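You operate a simulated robot arm through the tools that you are given. There is no shell and no other tool. Be economical: measure what you need, move in short steps, check, and stop when the job is done.

You run a simulated two-armed robot. Do the job below in one go: nothing can be reset, and whatever is moved stays where it is left.

## Task
Press the button clear of the grey control box three times. Then stack the carton labelled "foil" from the long beige table top on top of the carton labelled "spares". Then take the orange level on the long beige table top and put it away on the optics bench top. Then put the pump oil bottle with the earliest date from the long beige table top on top of the loose carriage there. Then take the yellow holder from the low shelf of the blue lab bench and leave it on the top of the dry box. Then fetch the folded yellow cloth from the pink tray and set it on the logbook. Then shut the teal drawer of the sample bench. Then fetch the folded green cloth and set it in the green tray. Then lift the lid of the bath open. Keep to this order. Set down upright: pump oil bottle.

The check looks at the end state, three seconds after you hand in, the way a careful person would. Anything else that was tipped, shoved, dropped, spilled or broken makes it a failure. Lids that push on must go on centred and level and be pressed home; caps that screw on are set level and turned clockwise until they are tight. Flat cloth is picked up by pressing the open fingertips on it (5 to 10 N) and closing them slowly along it; thin cloth reads only 2 to 8 mm in the jaws.

## Robot
Two 7-joint arms with two-finger grippers on one trunk, on a base that drives. Base frame: it is fixed to the floor where the robot stands at the start and does not move with it; the origin is under the middle of the robot, x ahead of it, y to its left, z up. Lengths are in m, angles in degrees, forces in N, time in s.
The left shoulder is at the start at [0.057, 0.175, 1.152], the right one opposite. With the tool pointing down near the work surface each hand reaches from about 0.1 to 0.36 m from the robot's upright axis, wherever it stands, measured 20 degrees to its own side. Places, roughly: blue carton, brown carton, grey carton [0.75, -0.5, 0.75]; button clear of the grey control box [0.5, 0.1, 0.8]; folded green cloth (8x6x2 cm) [0.5, 2.1, 0.9]; folded yellow cloth (8x6x2 cm) [0.7, 3.2, 0.2]; green tray (26x20x8 cm) [0.6, 5, 0.3]; lid of the bath [0.7, 2.3, 1]; logbook [-1.75, 7.5, 0.75]; loose carriage (9x17x6 cm) [0.9, -1.7, 0.8]; optics bench top [-1.1, 0.5, 0.8]; orange level (9x3x3 cm) [0.9, -0.4, 0.8]; pump oil bottle [0.75, -1.5, 0.75]; teal drawer of the sample bench [0.5, 2.4, 0.5]; top of the dry box [0.8, 1.9, 1.3]; yellow holder [-1, -1, 0.5]. Payload 2.94 kg a hand.
The tool frame of a hand sits at the grasp point between the pads (the TCP): z along the fingers, y along the line on which they close. The tips reach 0.03 m beyond it. Largest opening 0.138 m; the body of the gripper starts 0.109 m behind the TCP.
Orientation is that of the tool frame in the base frame, as a unit quaternion [w, x, y, z]. With the fingers straight down and closing along the base's y, the tool's x points along the base's -x, its y along +y and its z along -z.

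## Interface
- The arms move only by the tool play_rows. It takes "left_increments", "right_increments" or both (then of equal length, played together; a hand with none holds still); each is text: rows parted by semicolons, each of 7 numbers parted by spaces: the shift along the base's x, y, z in m, then the turn, a rotation vector about the base's x, y, z in degrees, then the opening, from 0 (shut) to 1 (fully open). In form: x y z wx wy wz jaw; .... A call has 1 to 8 rows; each row shifts and turns the commanded pose from where the row before left it. Rows are played at 5 a second. More than 0.05 m and 8.6 degrees between two rows, or a gripper value outside its range, and nothing of the call is played. Where a pose cannot be reached the arm comes as near as it can. A force on the tool above 40 N (or 10 N above the force at the start of the call, whichever is more), or a blocked arm, ends the call early, and 0.2 s more pass. The fingers move at their own pace and stop on an object; they squeeze with about 44 N. The grip force told is the motor's: it shows also when the fingers shut on nothing. Time passes only in rows, and 0.2 s behind the last, so rows that do not move let the fingers close. The reply holds the time, the measured pose of the TCP, the force on the tool along the base axes, the opening and the grip force, in the units named above and with some noise, with the torque about the TCP (base axes, N m) and any sound that the robot's microphone picked up, and new pictures: "show" is both (left out), scene, wrist or none (wrist: the cameras of the hands that moved).
- Cameras (640 x 400 px; columns grow to the right, rows downward): "scene" is now at [0.1145, -0.0527, 1.6228]; the picture's right is [-0.68, -0.73, -0.00], its down [-0.58, 0.55, -0.60] and it looks along [0.44, -0.41, -0.80] (base axes); focal length 290 px, centre (320, 200). "left" rides on the left gripper at [0.071, -0.019, -0.146] in its tool frame; the picture's right is [0.26, 0.96, 0.00], its down [-0.85, 0.23, -0.48] and it looks along [-0.46, 0.13, 0.88] (tool axes); focal length 280 px, centre (320, 200). "right" rides on the right gripper at [0.071, 0.019, -0.146] in its tool frame; the picture's right is [-0.26, 0.97, 0.00], its down [-0.85, -0.23, -0.48] and it looks along [-0.46, -0.13, 0.88] (tool axes); focal length 280 px, centre (320, 200). There is no depth. A picture from a camera that has moved, and an enlarged one, comes with that camera's place and axes in the base frame and with its lens.
- raise_lower(by): slides the trunk up (or, below 0, down) by that many m; the arms and the scene camera ride with it, the base frame stays. It gives what a move gives, with no picture.
- base_move(legs): drives the robot by 1 to 6 legs, each [ahead, turn to the left] in m and degrees, along the robot's own axes; the way and the turn of a leg run together, so that a leg with both is an arc; at most 1.5 m and 180 degrees a leg. The arms and the cameras ride along, it lands a little off, and it stops where it bumps. It gives what a move gives, and a new picture of the scene camera.
- aim_head(pan, tilt): turns the head with the scene camera to pan (to the left, within 120 degrees either way) and tilt (down, from -29 to 69), counted from straight ahead of the robot. It gives what a move gives, and a new picture of the scene camera.
- enlarge(camera, box): a new picture of the part [left, top, right, bottom] of that camera's present view, enlarged. The clock stands still meanwhile.
- job_done(): hands the job in; it is judged then, once.

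Go step by step. Nothing tells you exact positions but the pictures and the camera data: compare them with the known pose of the tool, close in by small moves and look again before you grip or let go. The budget is 217 turns and 260 pictures, counting those below and the enlarged ones. Unless the task says otherwise, let go and move clear before handing in.

The tools are called by a JSON object that holds its "op" and its "data". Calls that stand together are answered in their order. play_rows: Moves the arms, as the interface text tells. Its arguments: {"type":"object","properties":{"left_increments":{"type":"string"},"right_increments":{"type":"string"},"show":{"type":"string","enum":["both","scene","wrist","none"]}},"required":[]} The other tools are called the same way: raise_lower (by) slides the trunk up or down; base_move (legs) drives the base; aim_head (pan, tilt) turns the head that bears the scene camera; enlarge (camera, box) takes an enlarged picture of a part of a camera's view; job_done () hands the job in.

At the start:

```text
clock: 0.0
left_eef_pos: [0.5053, -0.0644, 1.177]
left_tool_rot: [-0.001, 0.001, 1.0, 0.001]
left_wrist_force: [-0.8, -0.3, -0.2]
left_ft_torque: [-0.03, 0.0, -0.01]
left_finger_gap: 0.138
left_grip_force: 0.0
right_eef_pos: [0.2841, -0.4232, 1.1791]
right_tool_rot: [0.0, 0.0, 1.0, 0.001]
right_wrist_force: [0.1, 0.5, -0.9]
right_ft_torque: [0.0, 0.01, -0.01]
right_finger_gap: 0.138
right_grip_force: 0.1
trunk travel left (down, up): [-0.325, 0.409]
robot x, y, heading: [-0.0015, -0.0018, -0.1]
head pan, tilt: [-43.2, 53.2]
```

scene: 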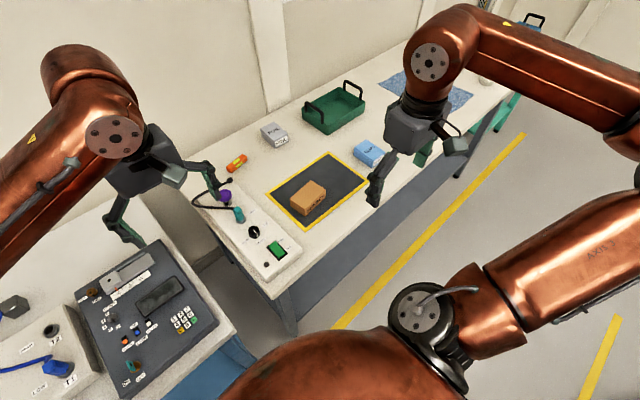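
right: 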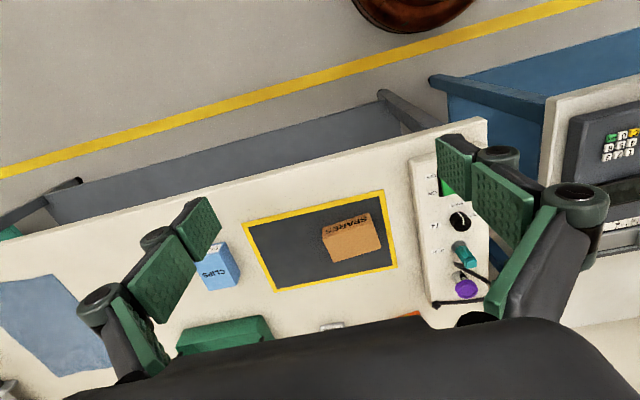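
left: 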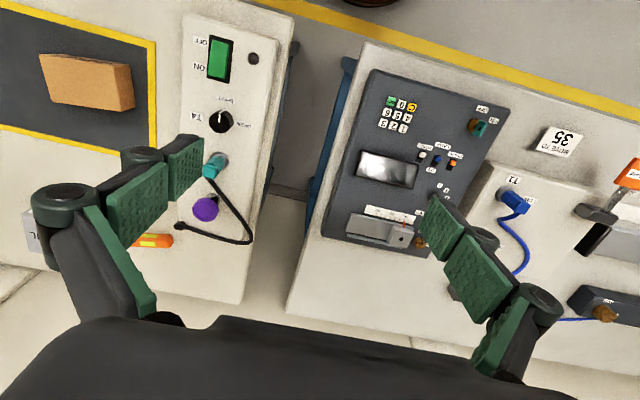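

I see the dark grey control box on the bench at left and the long beige table with cartons ahead-right. First I look closely at the control box to find the "clear" button.

{"op": "enlarge", "data": {"camera": "left", "box": [320, 60, 520, 260]}}

{"op": "enlarge", "data": {"camera": "scene", "box": [70, 240, 230, 390]}}

```text
2.00 times, centred on (420, 160) of left
camera zoom: at [0.4352, -0.0837, 1.3228], right [-0.26, 0.97, 0.0], down [0.85, 0.23, 0.48], along [0.46, 0.12, -0.88], focal length 561 px, centre (120, 280)
```

zoom: 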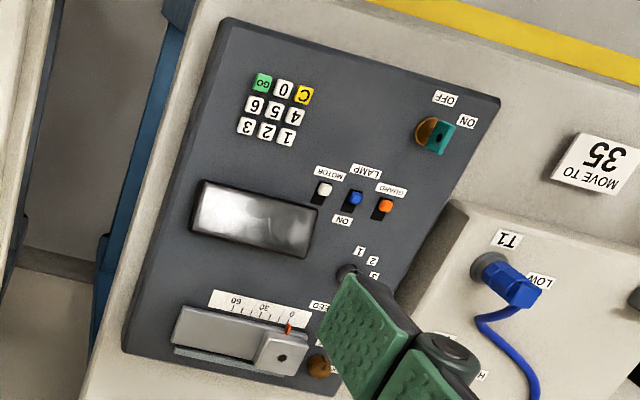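

```text
2.67 times, centred on (150, 315) of scene
camera zoom: at [0.1145, -0.0527, 1.6228], right [-0.68, -0.73, 0.0], down [-0.58, 0.55, -0.6], along [0.44, -0.41, -0.8], focal length 774 px, centre (773, -107)
```

zoom: 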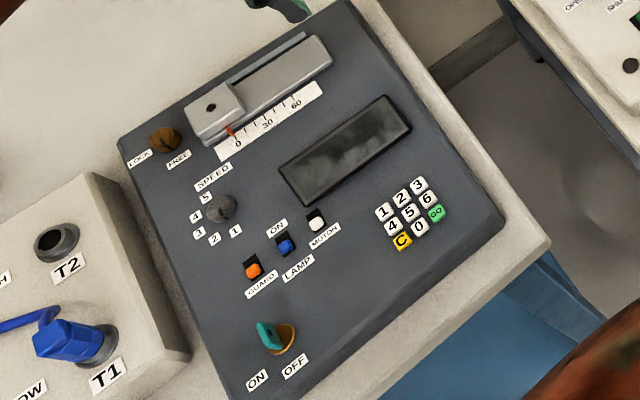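

The yellow "C" key triangulates to about [0.480, 0.084, 0.843], with a key pitch of about 18 mm. I'll close the left jaws and move above it, biased outward from the neighbouring keys.

{"op": "play_rows", "data": {"left_increments": "-0.005 0.025 0 0 0 0 0;-0.005 0.025 -0.02 0 0 0 0;-0.005 0.025 -0.035 0 0 0 0;-0.005 0.025 -0.04 0 0 0 0;-0.005 0.025 -0.04 0 0 0 0;-0.004 0.026 -0.04 0 0 0 0;0 0 -0.04 0 0 0 0;0 0 -0.012 0 0 0 0", "show": "wrist"}}

```text
clock: 1.8
left_eef_pos: [0.4743, 0.0866, 0.9503]
left_tool_rot: [0.0, 0.001, 1.0, 0.0]
left_wrist_force: [0.7, 0.2, 0.5]
left_ft_torque: [-0.01, -0.01, -0.01]
left_finger_gap: 0.0
left_grip_force: 22.8
right_eef_pos: [0.2842, -0.423, 1.1789]
right_tool_rot: [0.0, 0.0, 1.0, -0.001]
right_wrist_force: [0.4, -0.4, 0.0]
right_ft_torque: [-0.06, -0.02, 0.0]
right_finger_gap: 0.138
right_grip_force: 0.0
trunk travel left (down, up): [-0.325, 0.409]
robot x, y, heading: [0.0013, -0.0008, -0.1]
head pan, tilt: [-43.2, 53.2]
camera left: at [0.4039, 0.0678, 1.0953], right [-0.26, 0.97, 0.0], down [0.85, 0.23, 0.48], along [0.46, 0.12, -0.88], focal length 280 px, centre (320, 200)
```

left: 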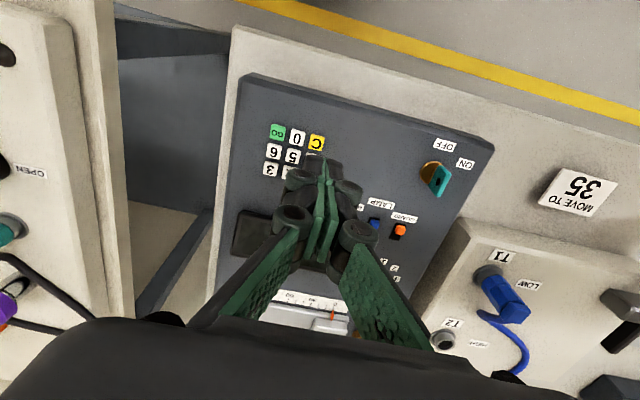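

The wrist view puts C at about [0.479, 0.084], and the tip stands right above it. I'll descend to near contact.

{"op": "play_rows", "data": {"left_increments": "0.001 -0.001 -0.03 0 0 0 0;0 0 -0.025 0 0 0 0;0 0 -0.008 0 0 0 0;0 0 0 0 0 0 0", "show": "wrist"}}

{"op": "enlarge", "data": {"camera": "left", "box": [240, 60, 440, 260]}}

```text
clock: 2.8
left_eef_pos: [0.4782, 0.0868, 0.8876]
left_tool_rot: [0.0, 0.001, 1.0, 0.001]
left_wrist_force: [-0.1, -0.5, 0.0]
left_ft_torque: [0.0, 0.02, -0.01]
left_finger_gap: 0.0004
left_grip_force: 28.4
right_eef_pos: [0.2848, -0.4222, 1.1786]
right_tool_rot: [0.0, 0.001, 1.0, 0.001]
right_wrist_force: [0.2, -0.5, -1.3]
right_ft_torque: [0.01, -0.01, -0.02]
right_finger_gap: 0.138
right_grip_force: 0.1
trunk travel left (down, up): [-0.325, 0.409]
robot x, y, heading: [-0.0003, -0.0006, -0.1]
head pan, tilt: [-43.2, 53.2]
camera left: at [0.4073, 0.0677, 1.033], right [-0.26, 0.97, 0.0], down [0.85, 0.23, 0.48], along [0.46, 0.12, -0.88], focal length 280 px, centre (320, 200)
```

left: 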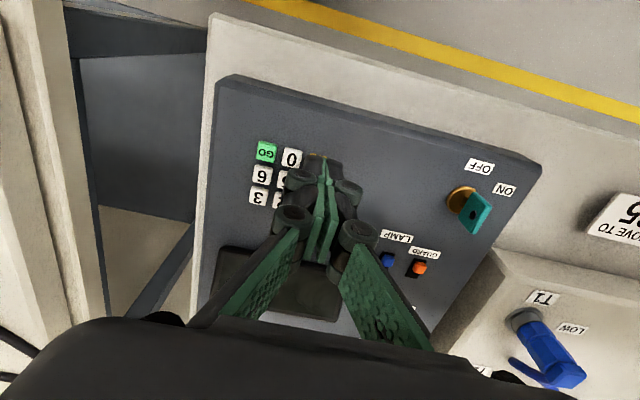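

```text
2.00 times, centred on (340, 160) of left
camera zoom: at [0.4073, 0.0677, 1.033], right [-0.26, 0.97, 0.0], down [0.85, 0.23, 0.48], along [0.46, 0.12, -0.88], focal length 561 px, centre (280, 280)
```

zoom: 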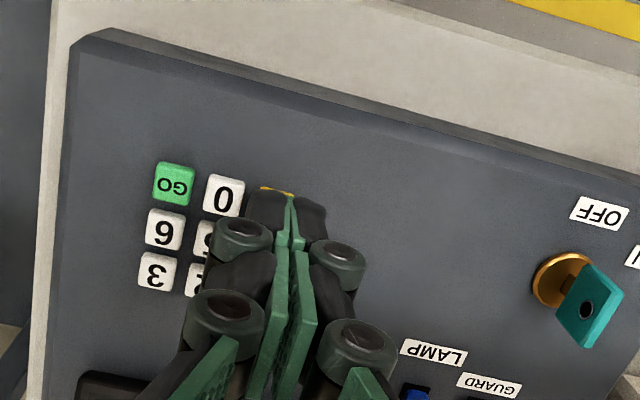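

The tip is just above C. I'll shift 2 mm outward and press down in small steps to feel the contact.

{"op": "play_rows", "data": {"left_increments": "-0.002 0 -0.005 0 0 0 0;0 0 -0.004 0 0 0 0;0 0 -0.003 0 0 0 0;0 0 -0.002 0 0 0 0;0 0 0 0 0 0 0", "show": "none"}}

```text
clock: 4.0
left_eef_pos: [0.476, 0.0872, 0.8742]
left_tool_rot: [-0.001, 0.001, 1.0, -0.001]
left_wrist_force: [-0.5, -0.2, 0.0]
left_ft_torque: [-0.02, 0.01, -0.03]
left_finger_gap: 0.0
left_grip_force: 28.2
right_eef_pos: [0.2842, -0.4226, 1.1788]
right_tool_rot: [0.0, 0.0, 1.0, 0.001]
right_wrist_force: [-0.4, -0.3, -0.4]
right_ft_torque: [0.02, -0.01, -0.01]
right_finger_gap: 0.138
right_grip_force: 0.1
trunk travel left (down, up): [-0.325, 0.409]
robot x, y, heading: [-0.0022, 0.003, 0.0]
head pan, tilt: [-43.2, 53.2]
```

{"op": "play_rows", "data": {"left_increments": "0 0 -0.002 0 0 0 0;0 0 -0.002 0 0 0 0;0 0 -0.002 0 0 0 0;0 0 0 0 0 0 0", "show": "wrist"}}

```text
clock: 5.0
left_eef_pos: [0.4776, 0.086, 0.8697]
left_tool_rot: [0.001, 0.0, 1.0, 0.0]
left_wrist_force: [1.4, 4.9, 17.6]
left_ft_torque: [0.11, -0.03, 0.0]
left_finger_gap: 0.0058
left_grip_force: 27.5
right_eef_pos: [0.2846, -0.4233, 1.1784]
right_tool_rot: [0.0, 0.0, 1.0, -0.001]
right_wrist_force: [-0.2, 0.7, -0.8]
right_ft_torque: [0.0, 0.01, 0.0]
right_finger_gap: 0.1383
right_grip_force: 0.1
trunk travel left (down, up): [-0.325, 0.409]
robot x, y, heading: [0.0006, 0.0027, -0.3]
head pan, tilt: [-43.2, 53.2]
heard: click
camera left: at [0.4049, 0.0673, 1.0138], right [-0.26, 0.97, 0.0], down [0.85, 0.23, 0.48], along [0.46, 0.12, -0.88], focal length 280 px, centre (320, 200)
```

left: 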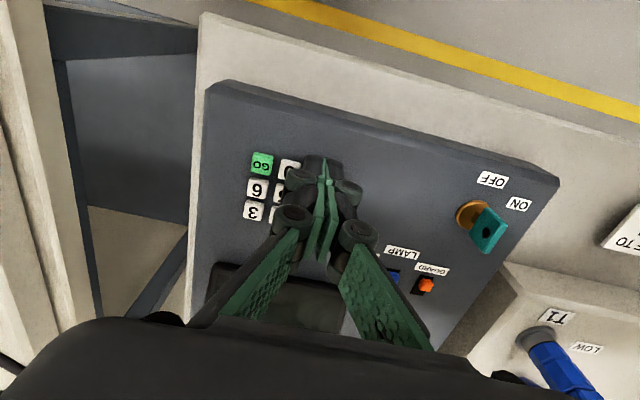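

One click was heard. I'll release and do the second press.

{"op": "play_rows", "data": {"left_increments": "0 0 0.006 0 0 0 0;0 0 0.006 0 0 0 0;0 0 0 0 0 0 0;0 0 0 0 0 0 0", "show": "none"}}

{"op": "play_rows", "data": {"left_increments": "0 0 -0.006 0 0 0 0;0 0 -0.002 0 0 0 0;0 0 -0.002 0 0 0 0;0 0 -0.002 0 0 0 0;0 0 0 0 0 0 0", "show": "none"}}

{"op": "play_rows", "data": {"left_increments": "0 0 0.006 0 0 0 0;0 0 0.006 0 0 0 0;0 0 0 0 0 0 0;0 0 0 0 0 0 0", "show": "wrist"}}

```text
clock: 6.0
left_eef_pos: [0.475, 0.0854, 0.8802]
left_tool_rot: [-0.001, 0.001, 1.0, 0.0]
left_wrist_force: [-0.1, -0.5, 0.4]
left_ft_torque: [0.0, -0.01, 0.04]
left_finger_gap: 0.0
left_grip_force: 28.6
right_eef_pos: [0.2848, -0.4226, 1.1789]
right_tool_rot: [0.0, 0.0, 1.0, 0.001]
right_wrist_force: [-0.5, -0.3, 0.0]
right_ft_torque: [-0.01, 0.01, -0.02]
right_finger_gap: 0.1383
right_grip_force: 0.1
trunk travel left (down, up): [-0.325, 0.409]
robot x, y, heading: [-0.0036, 0.0004, -0.1]
head pan, tilt: [-43.2, 53.2]
```

```text
clock: 7.2
left_eef_pos: [0.4742, 0.0862, 0.8686]
left_tool_rot: [0.001, 0.001, 1.0, 0.0]
left_wrist_force: [-0.3, 2.8, 16.1]
left_ft_torque: [0.03, 0.03, -0.06]
left_finger_gap: 0.0059
left_grip_force: 28.5
right_eef_pos: [0.2822, -0.423, 1.1798]
right_tool_rot: [0.0, 0.001, 1.0, 0.001]
right_wrist_force: [-0.2, -0.2, 0.4]
right_ft_torque: [-0.03, 0.01, 0.01]
right_finger_gap: 0.1379
right_grip_force: 0.0
trunk travel left (down, up): [-0.325, 0.409]
robot x, y, heading: [0.0003, 0.0003, 0.0]
head pan, tilt: [-43.2, 53.2]
heard: click
```

```text
clock: 8.2
left_eef_pos: [0.4773, 0.0855, 0.8806]
left_tool_rot: [0.0, 0.001, 1.0, 0.0]
left_wrist_force: [0.7, -0.6, 0.2]
left_ft_torque: [0.02, -0.03, 0.04]
left_finger_gap: 0.0001
left_grip_force: 28.4
right_eef_pos: [0.2849, -0.4228, 1.1789]
right_tool_rot: [0.0, 0.0, 1.0, 0.001]
right_wrist_force: [0.4, -0.1, -0.4]
right_ft_torque: [0.0, -0.01, 0.0]
right_finger_gap: 0.1376
right_grip_force: 0.0
trunk travel left (down, up): [-0.325, 0.409]
robot x, y, heading: [0.0029, 0.0014, -0.0]
head pan, tilt: [-43.2, 53.2]
camera left: at [0.4057, 0.0665, 1.0258], right [-0.26, 0.97, 0.0], down [0.85, 0.23, 0.48], along [0.46, 0.12, -0.88], focal length 280 px, centre (320, 200)
```

left: 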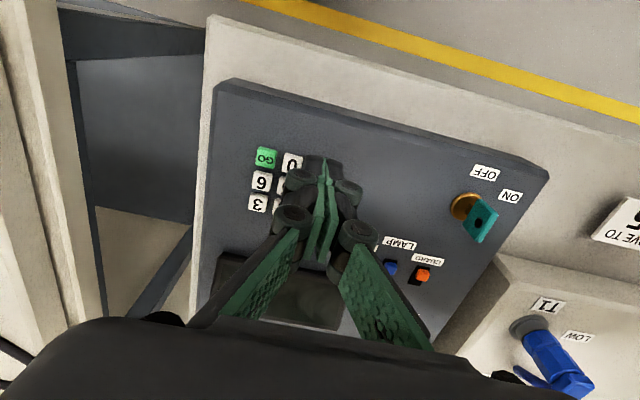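

The second press clicked too. Now the third, then I raise the arm back up clear of the box.

{"op": "play_rows", "data": {"left_increments": "0 0 -0.006 0 0 0 0;0 0 -0.002 0 0 0 0;0 0 -0.002 0 0 0 0;0 0 -0.002 0 0 0 0;0 0 0 0 0 0 0", "show": "none"}}

{"op": "play_rows", "data": {"left_increments": "0 0 0.01 0 0 0 0;0 0 0.03 0 0 0 0;0 0 0.04 0 0 0 0;0 0 0.05 0 0 0 0;0 0 0.05 0 0 0 0;0 0 0.05 0 0 0 0;0 0 0.05 0 0 0 0", "show": "wrist"}}

{"op": "enlarge", "data": {"camera": "left", "box": [220, 60, 480, 260]}}

```text
clock: 9.4
left_eef_pos: [0.4774, 0.085, 0.8683]
left_tool_rot: [0.002, 0.0, 1.0, 0.0]
left_wrist_force: [4.8, 3.1, 12.5]
left_ft_torque: [0.03, -0.12, -0.02]
left_finger_gap: 0.0061
left_grip_force: 28.2
right_eef_pos: [0.2845, -0.4219, 1.1796]
right_tool_rot: [0.0, -0.001, 1.0, 0.001]
right_wrist_force: [-0.7, 0.5, 0.3]
right_ft_torque: [-0.01, -0.01, 0.01]
right_finger_gap: 0.1381
right_grip_force: 0.0
trunk travel left (down, up): [-0.325, 0.409]
robot x, y, heading: [0.0024, -0.0002, -0.2]
head pan, tilt: [-43.2, 53.2]
heard: click
```

```text
clock: 11.0
left_eef_pos: [0.4747, 0.0856, 1.147]
left_tool_rot: [0.0, 0.002, 1.0, 0.0]
left_wrist_force: [-0.3, 0.4, 0.7]
left_ft_torque: [0.03, -0.03, -0.03]
left_finger_gap: 0.0
left_grip_force: 28.4
right_eef_pos: [0.2843, -0.4237, 1.1799]
right_tool_rot: [-0.001, 0.001, 1.0, 0.001]
right_wrist_force: [-0.6, 0.1, 0.5]
right_ft_torque: [0.0, -0.04, 0.01]
right_finger_gap: 0.1378
right_grip_force: 0.1
trunk travel left (down, up): [-0.325, 0.409]
robot x, y, heading: [0.003, 0.0, -0.1]
head pan, tilt: [-43.2, 53.2]
camera left: at [0.4025, 0.0656, 1.2918], right [-0.26, 0.97, 0.0], down [0.85, 0.23, 0.48], along [0.46, 0.12, -0.88], focal length 280 px, centre (320, 200)
```

left: 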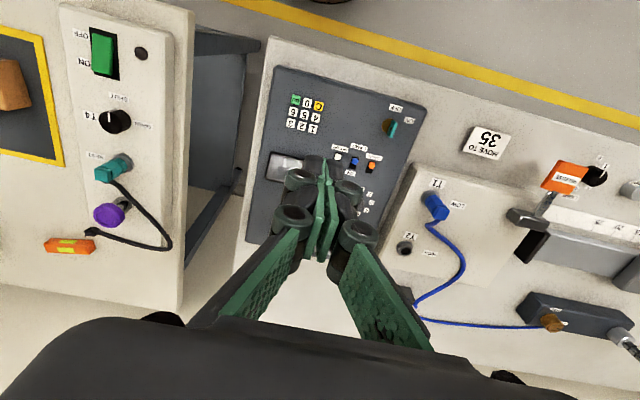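

```text
2.00 times, centred on (350, 160) of left
camera zoom: at [0.4025, 0.0656, 1.2918], right [-0.26, 0.97, 0.0], down [0.85, 0.23, 0.48], along [0.46, 0.12, -0.88], focal length 561 px, centre (260, 280)
```

zoom: 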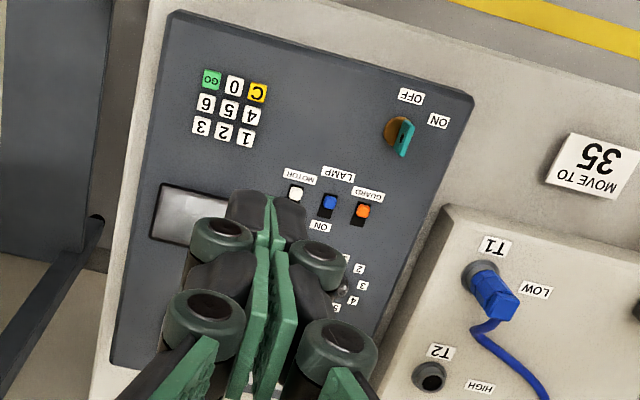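

Three clicks have been heard. Next come the cartons: I'll look closer at the labels on the grey, brown and blue ones.

{"op": "enlarge", "data": {"camera": "scene", "box": [210, 70, 410, 240]}}

```text
2.35 times, centred on (310, 155) of scene
camera zoom: at [0.1133, -0.053, 1.6229], right [-0.68, -0.73, 0.0], down [-0.58, 0.55, -0.6], along [0.44, -0.41, -0.8], focal length 683 px, centre (344, 306)
```

zoom: 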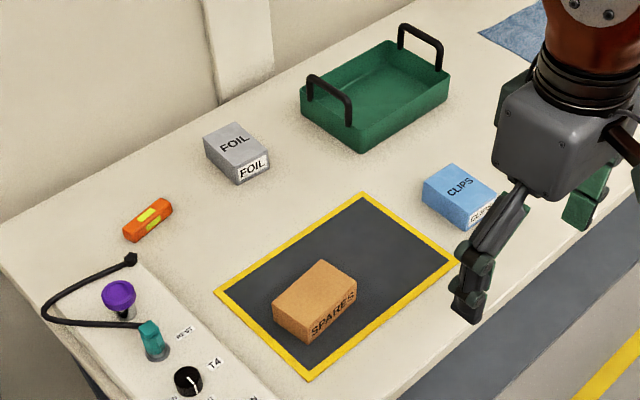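

Grey is FOIL (about [0.96, -0.575]) and brown is SPARES (about [0.61, -0.445]). I'll drive right along the table and close to its edge.

{"op": "base_move", "data": {"legs": [[0, -90], [0.35, 0], [0, 90], [0.12, 0]]}}

{"op": "aim_head", "data": {"pan": -10, "tilt": 50}}

```text
clock: 21.7
left_eef_pos: [0.5965, -0.2797, 1.1462]
left_tool_rot: [-0.001, 0.012, 1.0, 0.0]
left_wrist_force: [0.5, -0.3, -0.5]
left_ft_torque: [-0.01, 0.1, -0.02]
left_finger_gap: 0.0
left_grip_force: 28.0
right_eef_pos: [0.3927, -0.783, 1.1791]
right_tool_rot: [0.0, 0.012, 1.0, 0.001]
right_wrist_force: [-0.1, -0.2, -0.4]
right_ft_torque: [0.0, 0.08, -0.03]
right_finger_gap: 0.138
right_grip_force: 0.0
trunk travel left (down, up): [-0.325, 0.409]
robot x, y, heading: [0.1155, -0.3545, -1.4]
head pan, tilt: [-43.2, 53.2]
camera scene: at [0.233, -0.4085, 1.6227], right [-0.7, -0.71, 0.0], down [-0.57, 0.56, -0.6], along [0.42, -0.42, -0.8], focal length 290 px, centre (320, 200)
```

scene: 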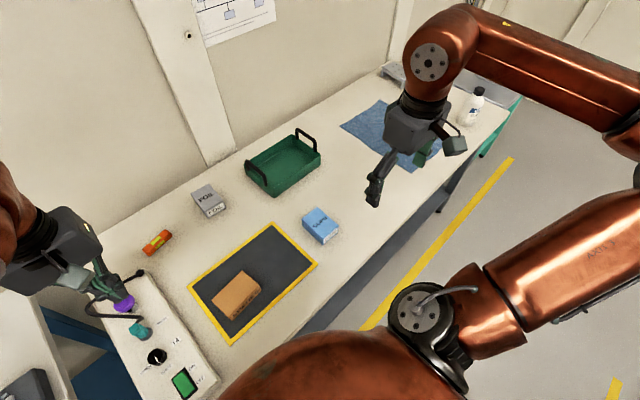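

```text
clock: 22.7
left_eef_pos: [0.5941, -0.2799, 1.146]
left_tool_rot: [0.0, 0.012, 1.0, 0.0]
left_wrist_force: [1.0, -0.7, 0.2]
left_ft_torque: [-0.01, 0.03, -0.02]
left_finger_gap: 0.0
left_grip_force: 28.5
right_eef_pos: [0.3936, -0.7836, 1.1786]
right_tool_rot: [-0.001, 0.013, 1.0, 0.001]
right_wrist_force: [-0.3, 0.2, -0.3]
right_ft_torque: [0.01, 0.0, 0.03]
right_finger_gap: 0.1378
right_grip_force: 0.1
trunk travel left (down, up): [-0.325, 0.409]
robot x, y, heading: [0.116, -0.3539, -1.3]
head pan, tilt: [-10.0, 50.0]
camera scene: at [0.2544, -0.3722, 1.627], right [-0.2, -0.98, 0.0], down [-0.75, 0.15, -0.64], along [0.63, -0.13, -0.77], focal length 290 px, centre (320, 200)
```

scene: 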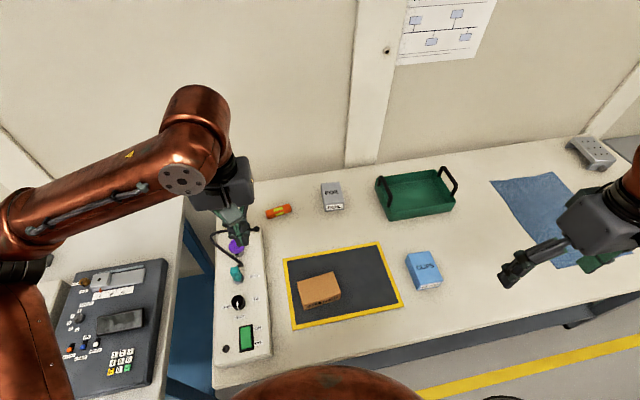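

FOIL triangulates to about [0.95, -0.56] with its top near z 0.82. I'll reach the right hand out over it to test reach and see it from the wrist.

{"op": "play_rows", "data": {"right_increments": "0.05 0.02 0 0 0 0 1;0.05 0.03 0 0 0 0 1;0.05 0.03 0 0 0 0 1;0.05 0.03 0 0 0 0 1;0.05 0.03 0 0 0 0 1;0.05 0.03 -0.01 0 0 0 1;0.05 0.03 -0.02 0 0 0 1;0.05 0.02 -0.03 0 0 0 1", "show": "none"}}

{"op": "play_rows", "data": {"right_increments": "0.05 0.005 -0.03 0 0 0 1;0.04 0 -0.03 0 0 0 1;0.03 0 -0.02 0 0 0 1;0 0 0 0 0 0 1", "show": "wrist"}}

```text
refused: row 1 steps farther than a row can; nothing moved
```

```text
refused: row 1 steps farther than a row can; nothing moved
```

The row limit is on total step length, so I'll keep each row under 0.05 m.

{"op": "play_rows", "data": {"right_increments": "0.043 0.024 0 0 0 0 1;0.043 0.024 0 0 0 0 1;0.043 0.024 0 0 0 0 1;0.043 0.024 0 0 0 0 1;0.043 0.024 0 0 0 0 1;0.043 0.024 0 0 0 0 1;0.043 0.024 0 0 0 0 1;0.043 0.024 0 0 0 0 1", "show": "none"}}

{"op": "play_rows", "data": {"right_increments": "0.043 0.008 -0.02 0 0 0 1;0.043 0.008 -0.02 0 0 0 1;0.04 0.008 -0.02 0 0 0 1;0.04 0 -0.02 0 0 0 1;0 0 0 0 0 0 1", "show": "wrist"}}

```text
clock: 24.5
left_eef_pos: [0.596, -0.2776, 1.1456]
left_tool_rot: [-0.001, 0.013, 1.0, -0.001]
left_wrist_force: [-0.8, -0.3, -0.4]
left_ft_torque: [-0.05, 0.07, 0.01]
left_finger_gap: 0.0
left_grip_force: 28.5
right_eef_pos: [0.7405, -0.588, 1.1806]
right_tool_rot: [-0.001, 0.012, 1.0, -0.001]
right_wrist_force: [0.3, 0.1, 0.3]
right_ft_torque: [-0.06, 0.03, -0.03]
right_finger_gap: 0.1377
right_grip_force: 0.1
trunk travel left (down, up): [-0.325, 0.409]
robot x, y, heading: [0.1164, -0.3525, -1.5]
head pan, tilt: [-10.0, 50.0]
```

```text
clock: 25.7
left_eef_pos: [0.5935, -0.2798, 1.1462]
left_tool_rot: [0.0, 0.013, 1.0, -0.001]
left_wrist_force: [-1.2, -0.1, -0.2]
left_ft_torque: [0.01, -0.05, -0.02]
left_finger_gap: 0.0
left_grip_force: 28.7
right_eef_pos: [0.8867, -0.5607, 1.0913]
right_tool_rot: [0.002, 0.012, 1.0, 0.001]
right_wrist_force: [-0.3, 0.3, 0.2]
right_ft_torque: [0.02, -0.06, -0.02]
right_finger_gap: 0.1381
right_grip_force: 0.0
right hand out of reach, approached as far as the arm can: row 4
trunk travel left (down, up): [-0.325, 0.409]
robot x, y, heading: [0.1189, -0.3539, -1.4]
head pan, tilt: [-10.0, 50.0]
camera right: at [0.8153, -0.5394, 1.2387], right [0.29, 0.96, 0.0], down [0.84, -0.25, 0.48], along [0.46, -0.13, -0.88], focal length 280 px, centre (320, 200)
```

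right: 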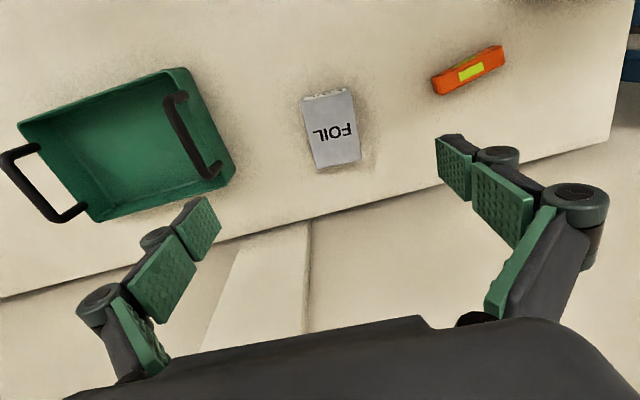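

The hand can nearly reach; FOIL's top centre is at about [0.931, -0.551]. I'll pull the hand back slightly and drive 0.1 m closer so there is margin.

{"op": "play_rows", "data": {"right_increments": "-0.04 0 0 0 0 0 1;-0.04 0 0 0 0 0 1;0 0 0 0 0 0 1", "show": "none"}}

{"op": "base_move", "data": {"legs": [[0.1, 1.4]]}}

```text
clock: 26.5
left_eef_pos: [0.5943, -0.2798, 1.1473]
left_tool_rot: [0.0, 0.012, 1.0, 0.0]
left_wrist_force: [0.7, -0.4, 0.3]
left_ft_torque: [0.01, 0.01, 0.0]
left_finger_gap: 0.0
left_grip_force: 28.7
right_eef_pos: [0.8084, -0.5583, 1.0901]
right_tool_rot: [0.0, 0.012, 1.0, 0.0]
right_wrist_force: [0.6, -0.6, 0.0]
right_ft_torque: [0.03, 0.0, -0.01]
right_finger_gap: 0.1381
right_grip_force: 0.2
trunk travel left (down, up): [-0.325, 0.409]
robot x, y, heading: [0.1186, -0.3519, -1.4]
head pan, tilt: [-10.0, 50.0]
```

```text
clock: 27.6
left_eef_pos: [0.6593, -0.2731, 1.1424]
left_tool_rot: [-0.004, 0.003, 1.0, 0.0]
left_wrist_force: [1.6, 0.0, 0.4]
left_ft_torque: [-0.01, 0.07, -0.03]
left_finger_gap: 0.0
left_grip_force: 28.5
right_eef_pos: [0.8782, -0.5486, 1.086]
right_tool_rot: [-0.003, 0.003, 1.0, 0.0]
right_wrist_force: [0.2, -0.5, -1.0]
right_ft_torque: [0.01, 0.06, 0.01]
right_finger_gap: 0.1378
right_grip_force: 0.1
trunk travel left (down, up): [-0.325, 0.409]
robot x, y, heading: [0.1804, -0.358, -0.5]
head pan, tilt: [-10.0, 50.0]
stopped in leg 1: the robot was blocked; the commanded pose is now the measured one
camera scene: at [0.3227, -0.3712, 1.6265], right [-0.18, -0.98, 0.0], down [-0.76, 0.14, -0.64], along [0.63, -0.12, -0.77], focal length 290 px, centre (320, 200)
```

scene: 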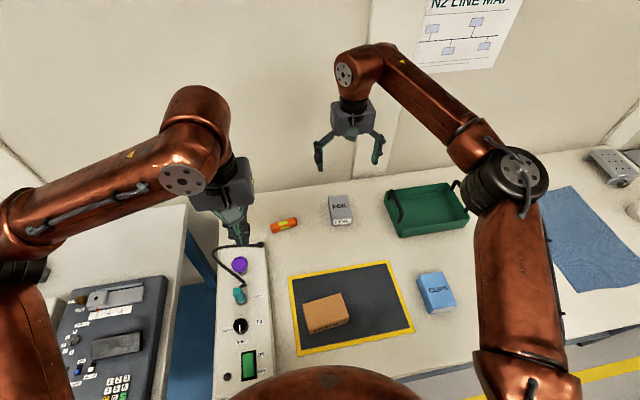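

The base is blocked at x = 0.18 by the table; I'll back off slightly, lower the trunk for reach, then move the right hand above FOIL, turned -6° to match it.

{"op": "base_move", "data": {"legs": [[-0.02, 0.4]]}}

{"op": "raise_lower", "data": {"by": -0.12}}

{"op": "play_rows", "data": {"right_increments": "0.03 0 0 0 0 -3 1;0.03 0 0 0 0 -3 1;0 0 0 0 0 0 1", "show": "wrist"}}

```text
clock: 28.4
left_eef_pos: [0.6401, -0.2691, 1.1431]
left_tool_rot: [-0.004, -0.001, 1.0, 0.0]
left_wrist_force: [-0.6, 0.2, -0.3]
left_ft_torque: [0.01, 0.0, 0.0]
left_finger_gap: 0.0
left_grip_force: 27.9
right_eef_pos: [0.8602, -0.5436, 1.0868]
right_tool_rot: [-0.003, 0.0, 1.0, 0.0]
right_wrist_force: [-0.3, -0.1, 0.2]
right_ft_torque: [-0.01, -0.01, 0.0]
right_finger_gap: 0.1381
right_grip_force: 0.1
trunk travel left (down, up): [-0.325, 0.409]
robot x, y, heading: [0.1609, -0.3546, -0.4]
head pan, tilt: [-10.0, 50.0]
camera scene: at [0.3081, -0.3702, 1.6269], right [-0.18, -0.98, 0.0], down [-0.76, 0.13, -0.64], along [0.63, -0.11, -0.77], focal length 290 px, centre (320, 200)
```

scene: 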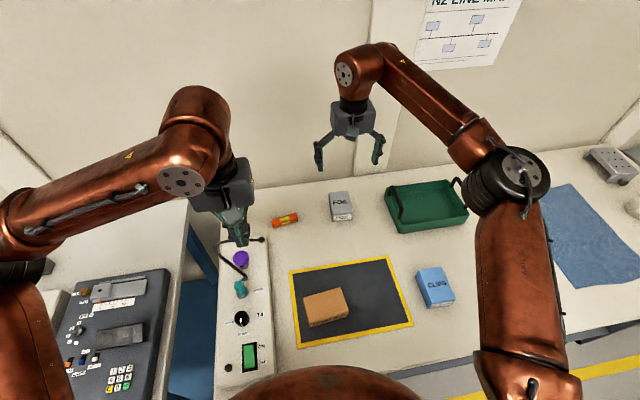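

```text
clock: 29.9
left_eef_pos: [0.6322, -0.2705, 1.0278]
left_tool_rot: [0.0, -0.001, 1.0, 0.0]
left_wrist_force: [0.3, 0.6, -0.1]
left_ft_torque: [0.0, 0.01, -0.02]
left_finger_gap: 0.0
left_grip_force: 28.4
right_eef_pos: [0.8531, -0.5425, 0.9714]
right_tool_rot: [0.002, 0.0, 1.0, 0.0]
right_wrist_force: [0.5, -0.6, 0.8]
right_ft_torque: [-0.01, -0.02, 0.03]
right_finger_gap: 0.138
right_grip_force: 0.1
trunk travel left (down, up): [-0.205, 0.529]
robot x, y, heading: [0.158, -0.3529, 0.0]
head pan, tilt: [-10.0, 50.0]
```

```text
clock: 30.7
left_eef_pos: [0.6343, -0.2701, 1.0264]
left_tool_rot: [0.0, 0.001, 1.0, 0.0]
left_wrist_force: [0.0, 0.4, 0.3]
left_ft_torque: [-0.02, -0.03, 0.02]
left_finger_gap: 0.0
left_grip_force: 28.4
right_eef_pos: [0.9151, -0.5445, 0.9719]
right_tool_rot: [0.0, 0.054, 0.999, 0.001]
right_wrist_force: [-0.3, 0.7, -0.1]
right_ft_torque: [-0.02, -0.04, -0.03]
right_finger_gap: 0.1379
right_grip_force: 0.1
trunk travel left (down, up): [-0.205, 0.529]
robot x, y, heading: [0.1597, -0.3555, -0.2]
head pan, tilt: [-10.0, 50.0]
camera right: at [0.8466, -0.5177, 1.1178], right [0.36, 0.93, 0.0], down [0.82, -0.32, 0.48], along [0.44, -0.17, -0.88], focal length 280 px, centre (320, 200)
```

right: 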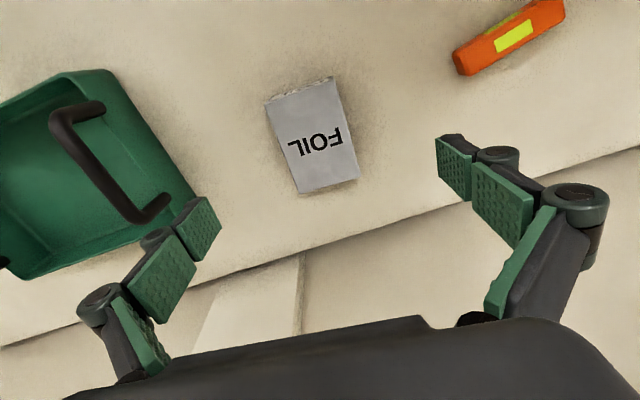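

The view confirms FOIL is centred at [0.931, -0.554], is about 0.07 wide, has yaw about -6° and a top at about 0.81. I'll centre the hand and descend around it.

{"op": "play_rows", "data": {"right_increments": "0.008 -0.005 -0.03 0 0 0 1;0.008 -0.004 -0.04 0 0 0 1;0 0 -0.04 0 0 0 1;0 0 -0.03 0 0 0 1;0 0 -0.02 0 0 0 1;0 0 0 0 0 0 1", "show": "both"}}

```text
clock: 32.1
left_eef_pos: [0.6321, -0.27, 1.0275]
left_tool_rot: [0.0, -0.001, 1.0, 0.0]
left_wrist_force: [0.9, -0.5, 0.1]
left_ft_torque: [0.04, 0.03, -0.02]
left_finger_gap: 0.0
left_grip_force: 28.9
right_eef_pos: [0.9309, -0.5507, 0.8097]
right_tool_rot: [0.0, 0.052, 0.999, 0.0]
right_wrist_force: [0.0, -1.0, 0.6]
right_ft_torque: [-0.01, 0.01, -0.01]
right_finger_gap: 0.138
right_grip_force: 0.0
trunk travel left (down, up): [-0.205, 0.529]
robot x, y, heading: [0.1589, -0.3556, -0.3]
head pan, tilt: [-10.0, 50.0]
camera scene: at [0.3821, -0.37, 1.5021], right [-0.18, -0.98, 0.0], down [-0.75, 0.13, -0.64], along [0.63, -0.11, -0.77], focal length 290 px, centre (320, 200)
camera right: at [0.8613, -0.5237, 0.958], right [0.36, 0.93, 0.0], down [0.82, -0.32, 0.48], along [0.45, -0.17, -0.88], focal length 280 px, centre (320, 200)
```

scene: 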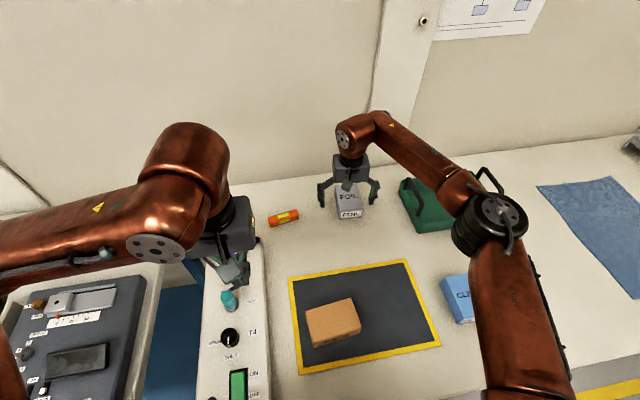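
right: 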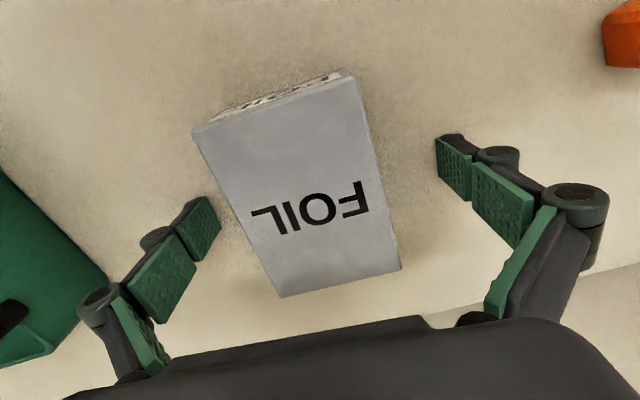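

The perspective between views says the box top is at about 0.85 and the box about 0.06 wide, so the fingers already straddle it; the box centre lies 1.3 cm toward me. I'll shift and close.

{"op": "play_rows", "data": {"right_increments": "-0.013 0.002 0 0 0 0 1;0 0 0 0 0 0 0.5;0 0 0 0 0 0 0.2;0 0 0 0 0 0 0.2;0 0 0 0 0 0 0.2;0 0 0 0 0 0 0.2;0 0 0 0 0 0 0.2", "show": "wrist"}}

```text
clock: 33.3
left_eef_pos: [0.63, -0.2712, 1.0288]
left_tool_rot: [0.002, 0.001, 1.0, 0.001]
left_wrist_force: [-0.9, 0.0, 0.4]
left_ft_torque: [0.0, -0.04, 0.0]
left_finger_gap: 0.0001
left_grip_force: 28.6
right_eef_pos: [0.9187, -0.5555, 0.8249]
right_tool_rot: [0.008, 0.058, 0.998, 0.0]
right_wrist_force: [-3.0, -15.3, 42.2]
right_ft_torque: [-1.25, 0.67, -0.06]
right_finger_gap: 0.0894
right_grip_force: 24.9
trunk travel left (down, up): [-0.205, 0.529]
robot x, y, heading: [0.1585, -0.3542, -0.1]
head pan, tilt: [-10.0, 50.0]
stopped in row 5 (right hand): the force on the tool passed its limit at 43 N (the readings are from after the stop); the commanded pose is now the measured one
camera right: at [0.8471, -0.5283, 0.9711], right [0.37, 0.93, 0.01], down [0.81, -0.33, 0.49], along [0.46, -0.18, -0.87], focal length 280 px, centre (320, 200)
```

right: 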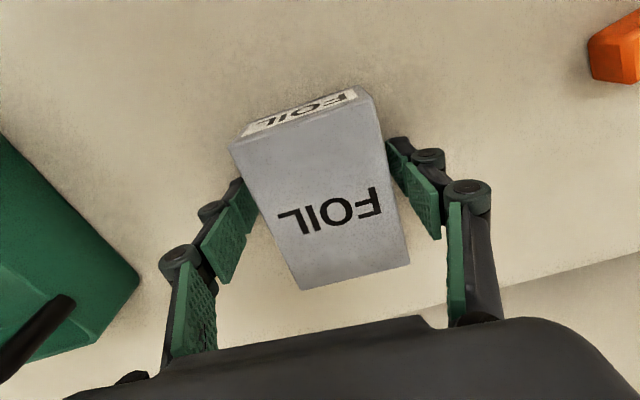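

The fingertips touched the table while closing (so the table top is near z 0.79). I'll raise 1.5 cm and continue closing.

{"op": "play_rows", "data": {"right_increments": "0 0 0.012 0 0 0 0.65;0 0 0.003 0 0 0 0.6;0 0 0 0 0 0 0.45;0 0 0 0 0 0 0.4;0 0 0 0 0 0 0.35;0 0 0 0 0 0 0.3;0 0 0 0 0 0 0.3;0 0 0 0 0 0 0.3", "show": "wrist"}}

```text
clock: 35.1
left_eef_pos: [0.6329, -0.2698, 1.0249]
left_tool_rot: [-0.001, -0.001, 1.0, 0.002]
left_wrist_force: [-0.4, 0.0, 0.2]
left_ft_torque: [-0.01, -0.01, 0.03]
left_finger_gap: 0.0
left_grip_force: 28.4
right_eef_pos: [0.9194, -0.553, 0.8304]
right_tool_rot: [0.002, 0.055, 0.998, -0.001]
right_wrist_force: [1.4, -0.5, -0.8]
right_ft_torque: [0.02, 0.01, -0.01]
right_finger_gap: 0.0694
right_grip_force: 44.1
trunk travel left (down, up): [-0.205, 0.529]
robot x, y, heading: [0.1595, -0.3552, 0.1]
head pan, tilt: [-10.0, 50.0]
camera right: at [0.8496, -0.5259, 0.9772], right [0.37, 0.93, 0.0], down [0.82, -0.32, 0.48], along [0.45, -0.18, -0.88], focal length 280 px, centre (320, 200)
```

right: 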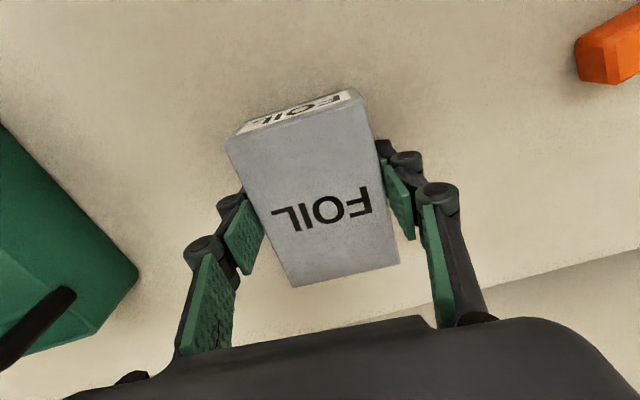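

FOIL is held (gap 0.069). I'll lift it and bring it toward SPARES (about [0.58, -0.434]) while moving the left hand out of the way.

{"op": "play_rows", "data": {"right_increments": "0 0 0.02 0 0 0 0.3;0 0 0.04 0 0 0 0.3;0 0 0.045 0 0 0 0.3;0 0 0.045 0 0 0 0.3;-0.045 0.015 0.01 0 0 0 0.3;-0.045 0.015 0 0 0 0 0.3;-0.045 0.015 0 0 0 0 0.3;-0.045 0.015 0 0 0 0 0.3", "left_increments": "-0.015 0.04 0.015 0 0 0 0;-0.015 0.04 0.015 0 0 0 0;-0.015 0.04 0.015 0 0 0 0;-0.015 0.04 0.015 0 0 0 0;-0.01 0.04 0 0 0 0 0;0 0.02 0 0 0 0 0;0 0 0 0 0 0 0;0 0 0 0 0 0 0", "show": "both"}}

```text
clock: 36.9
left_eef_pos: [0.5626, -0.0463, 1.0857]
left_tool_rot: [0.001, 0.0, 1.0, 0.0]
left_wrist_force: [0.1, -0.3, -0.4]
left_ft_torque: [-0.01, -0.04, 0.0]
left_finger_gap: 0.0
left_grip_force: 28.7
right_eef_pos: [0.7385, -0.4891, 0.9908]
right_tool_rot: [0.003, 0.056, 0.998, -0.001]
right_wrist_force: [0.1, 0.0, -0.9]
right_ft_torque: [0.01, 0.02, 0.0]
right_finger_gap: 0.0693
right_grip_force: 44.0
trunk travel left (down, up): [-0.205, 0.529]
robot x, y, heading: [0.1623, -0.355, -0.0]
head pan, tilt: [-10.0, 50.0]
camera scene: at [0.3819, -0.3699, 1.5021], right [-0.18, -0.98, 0.0], down [-0.75, 0.14, -0.64], along [0.63, -0.11, -0.77], focal length 290 px, centre (320, 200)
camera right: at [0.6695, -0.4625, 1.1364], right [0.37, 0.93, 0.0], down [0.82, -0.32, 0.48], along [0.45, -0.18, -0.88], focal length 280 px, centre (320, 200)
camera left: at [0.4909, -0.0656, 1.231], right [-0.26, 0.96, 0.0], down [0.85, 0.23, 0.48], along [0.46, 0.13, -0.88], focal length 280 px, centre (320, 200)
```

scene: 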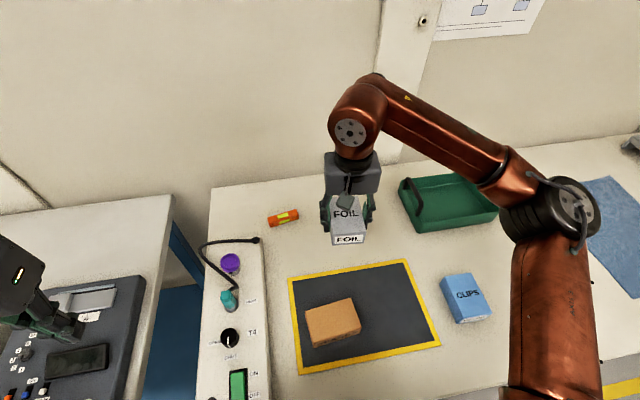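
right: 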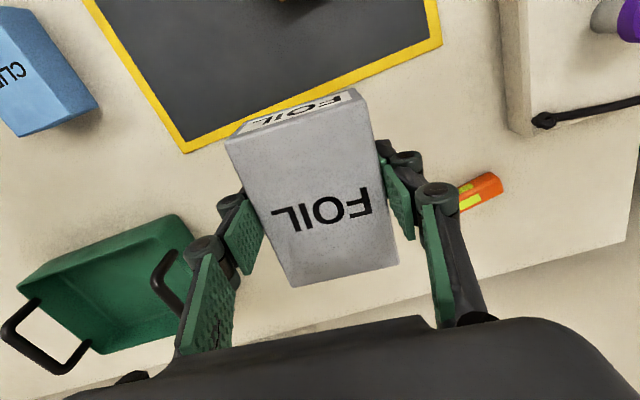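
left: 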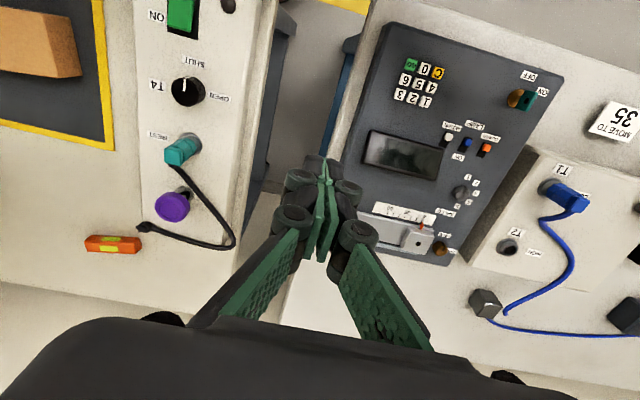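

FOIL is in the hand. I'll zoom the scene camera on SPARES for an accurate pose.

{"op": "enlarge", "data": {"camera": "scene", "box": [270, 260, 450, 380]}}

```text
3.33 times, centred on (360, 320) of scene
camera zoom: at [0.3819, -0.3699, 1.5021], right [-0.18, -0.98, 0.0], down [-0.75, 0.14, -0.64], along [0.63, -0.11, -0.77], focal length 967 px, centre (187, -200)
```

zoom: 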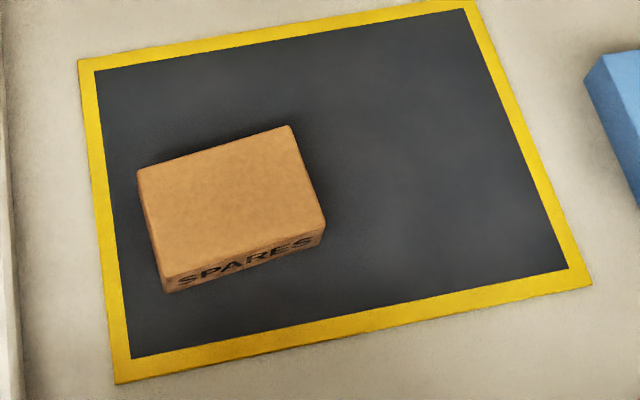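

SPARES is centred at [0.5875, -0.436], with its top at about z 0.83 and its long side along y (yaw +6°). I'll bring FOIL over it with its centre matched and stop about 3 cm above.

{"op": "play_rows", "data": {"right_increments": "-0.04 0.013 0 0 0 3 0.3;-0.04 0.013 0 0 0 3 0.3;-0.04 0.013 0 0 0 3 0.3;-0.04 0.013 0 0 0 3 0.3;0 0 -0.03 0 0 0 0.3;0 0 -0.03 0 0 0 0.3;0 0 -0.025 0 0 0 0.3;0 0 0 0 0 0 0.3", "show": "both"}}

```text
clock: 38.7
left_eef_pos: [0.5615, -0.0455, 1.087]
left_tool_rot: [-0.001, 0.0, 1.0, 0.0]
left_wrist_force: [1.1, -0.1, 0.2]
left_ft_torque: [0.01, 0.01, -0.01]
left_finger_gap: 0.0
left_grip_force: 28.6
right_eef_pos: [0.5752, -0.4414, 0.9035]
right_tool_rot: [0.002, -0.05, 0.999, 0.0]
right_wrist_force: [0.6, -0.2, -1.0]
right_ft_torque: [-0.02, 0.04, 0.0]
right_finger_gap: 0.0691
right_grip_force: 44.2
trunk travel left (down, up): [-0.205, 0.529]
robot x, y, heading: [0.1596, -0.3548, -0.4]
head pan, tilt: [-10.0, 50.0]
camera scene: at [0.382, -0.3701, 1.5021], right [-0.18, -0.98, 0.0], down [-0.75, 0.14, -0.64], along [0.63, -0.11, -0.77], focal length 290 px, centre (320, 200)
camera right: at [0.5029, -0.4294, 1.0498], right [0.17, 0.99, 0.0], down [0.86, -0.15, 0.48], along [0.47, -0.08, -0.88], focal length 280 px, centre (320, 200)
```

scene: 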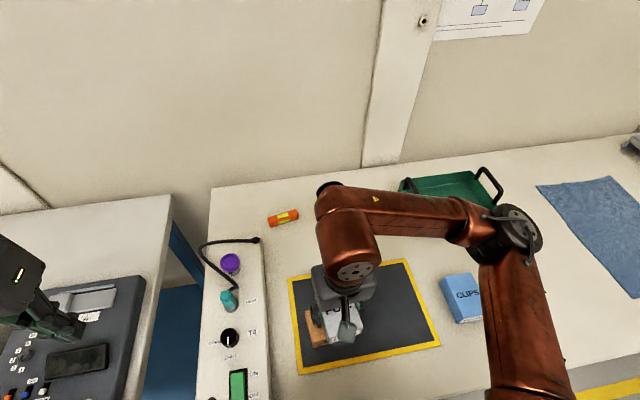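
right: 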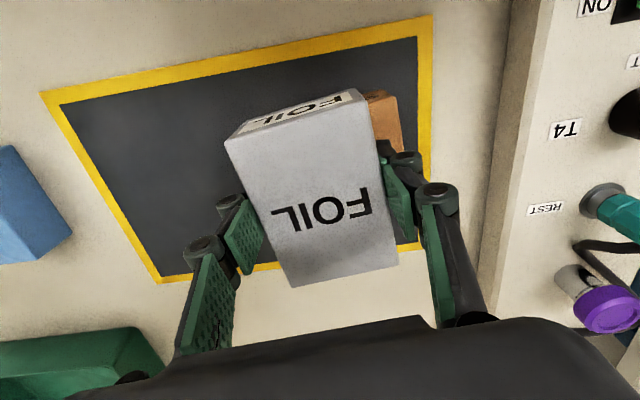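

FOIL hangs squarely over SPARES. I'll nudge a few millimetres and lower until contact.

{"op": "play_rows", "data": {"right_increments": "0.003 0.004 -0.012 0 0 0 0.3;0 0 -0.012 0 0 0 0.3;0 0 -0.004 0 0 0 0.3;0 0 -0.003 0 0 0 0.3;0 0 -0.002 0 0 0 0.3;0 0 0 0 0 0 0.3", "show": "none"}}

```text
clock: 39.9
left_eef_pos: [0.5617, -0.0465, 1.086]
left_tool_rot: [0.0, 0.0, 1.0, -0.001]
left_wrist_force: [0.2, -0.2, -1.3]
left_ft_torque: [0.01, -0.01, -0.01]
left_finger_gap: 0.0001
left_grip_force: 28.5
right_eef_pos: [0.5807, -0.4367, 0.8765]
right_tool_rot: [0.004, -0.05, 0.999, 0.002]
right_wrist_force: [-4.2, -2.4, 19.6]
right_ft_torque: [-0.56, 0.58, -0.11]
right_finger_gap: 0.0689
right_grip_force: 43.8
trunk travel left (down, up): [-0.205, 0.529]
robot x, y, heading: [0.162, -0.354, -0.3]
head pan, tilt: [-10.0, 50.0]
stopped in row 6 (right hand): the force on the tool passed its limit at 42 N (the readings are from after the stop); the commanded pose is now the measured one
```

Contact: FOIL is resting on SPARES. I'll ease off a bit, open, and rise.

{"op": "play_rows", "data": {"right_increments": "0 0 0.002 0 0 0 0.3;0 0 0 0 0 0 0.55;0 0 0 0 0 0 0.65;0 0 0 0 0 0 0.7;0 0 0.03 0 0 0 0.8;0 0 0.04 0 0 0 1;0 0 0.04 0 0 0 1;0 0 0.04 0 0 0 1", "show": "wrist"}}

```text
clock: 41.7
left_eef_pos: [0.5612, -0.047, 1.0861]
left_tool_rot: [0.0, 0.0, 1.0, 0.0]
left_wrist_force: [0.9, 0.8, 0.2]
left_ft_torque: [0.03, -0.05, 0.02]
left_finger_gap: 0.0002
left_grip_force: 28.5
right_eef_pos: [0.5796, -0.4364, 1.0287]
right_tool_rot: [0.005, -0.05, 0.999, 0.001]
right_wrist_force: [-0.6, 0.1, -0.6]
right_ft_torque: [-0.01, -0.03, 0.0]
right_finger_gap: 0.1381
right_grip_force: 0.0
trunk travel left (down, up): [-0.205, 0.529]
robot x, y, heading: [0.1605, -0.3526, -0.2]
head pan, tilt: [-10.0, 50.0]
camera right: at [0.5056, -0.4249, 1.1746], right [0.17, 0.99, 0.0], down [0.86, -0.15, 0.48], along [0.48, -0.08, -0.88], focal length 280 px, centre (320, 200)
```

right: 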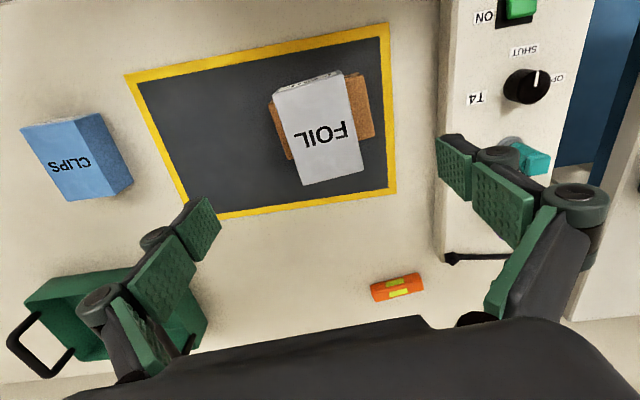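

FOIL sits stacked on SPARES. Next the orange level, at about [0.90, -0.352]; I'll move the right hand over it, turning to yaw +10°.

{"op": "play_rows", "data": {"right_increments": "0.04 0.0105 0 0 0 1 1;0.04 0.0105 0 0 0 1 1;0.04 0.0105 0 0 0 1 1;0.04 0.0105 0 0 0 1 1;0.04 0.0105 -0.015 0 0 0 1;0.04 0.0105 -0.02 0 0 0 1;0.04 0.0105 -0.025 0 0 0 1;0.035 0.0105 -0.025 0 0 0 1", "show": "wrist"}}

```text
clock: 43.5
left_eef_pos: [0.5627, -0.0469, 1.0851]
left_tool_rot: [-0.001, 0.0, 1.0, 0.0]
left_wrist_force: [0.3, -0.4, 0.4]
left_ft_torque: [0.0, 0.01, -0.01]
left_finger_gap: 0.0
left_grip_force: 28.4
right_eef_pos: [0.8993, -0.3523, 0.9449]
right_tool_rot: [0.004, -0.084, 0.996, 0.001]
right_wrist_force: [0.5, 0.3, 0.4]
right_ft_torque: [-0.01, 0.02, 0.0]
right_finger_gap: 0.138
right_grip_force: 0.1
trunk travel left (down, up): [-0.205, 0.529]
robot x, y, heading: [0.1585, -0.3545, -0.1]
head pan, tilt: [-10.0, 50.0]
camera right: at [0.8249, -0.3451, 1.0908], right [0.1, 1.0, 0.0], down [0.87, -0.08, 0.48], along [0.48, -0.04, -0.88], focal length 280 px, centre (320, 200)
```

right: 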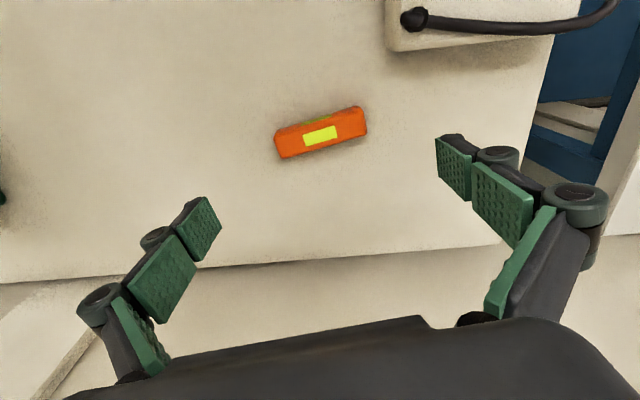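

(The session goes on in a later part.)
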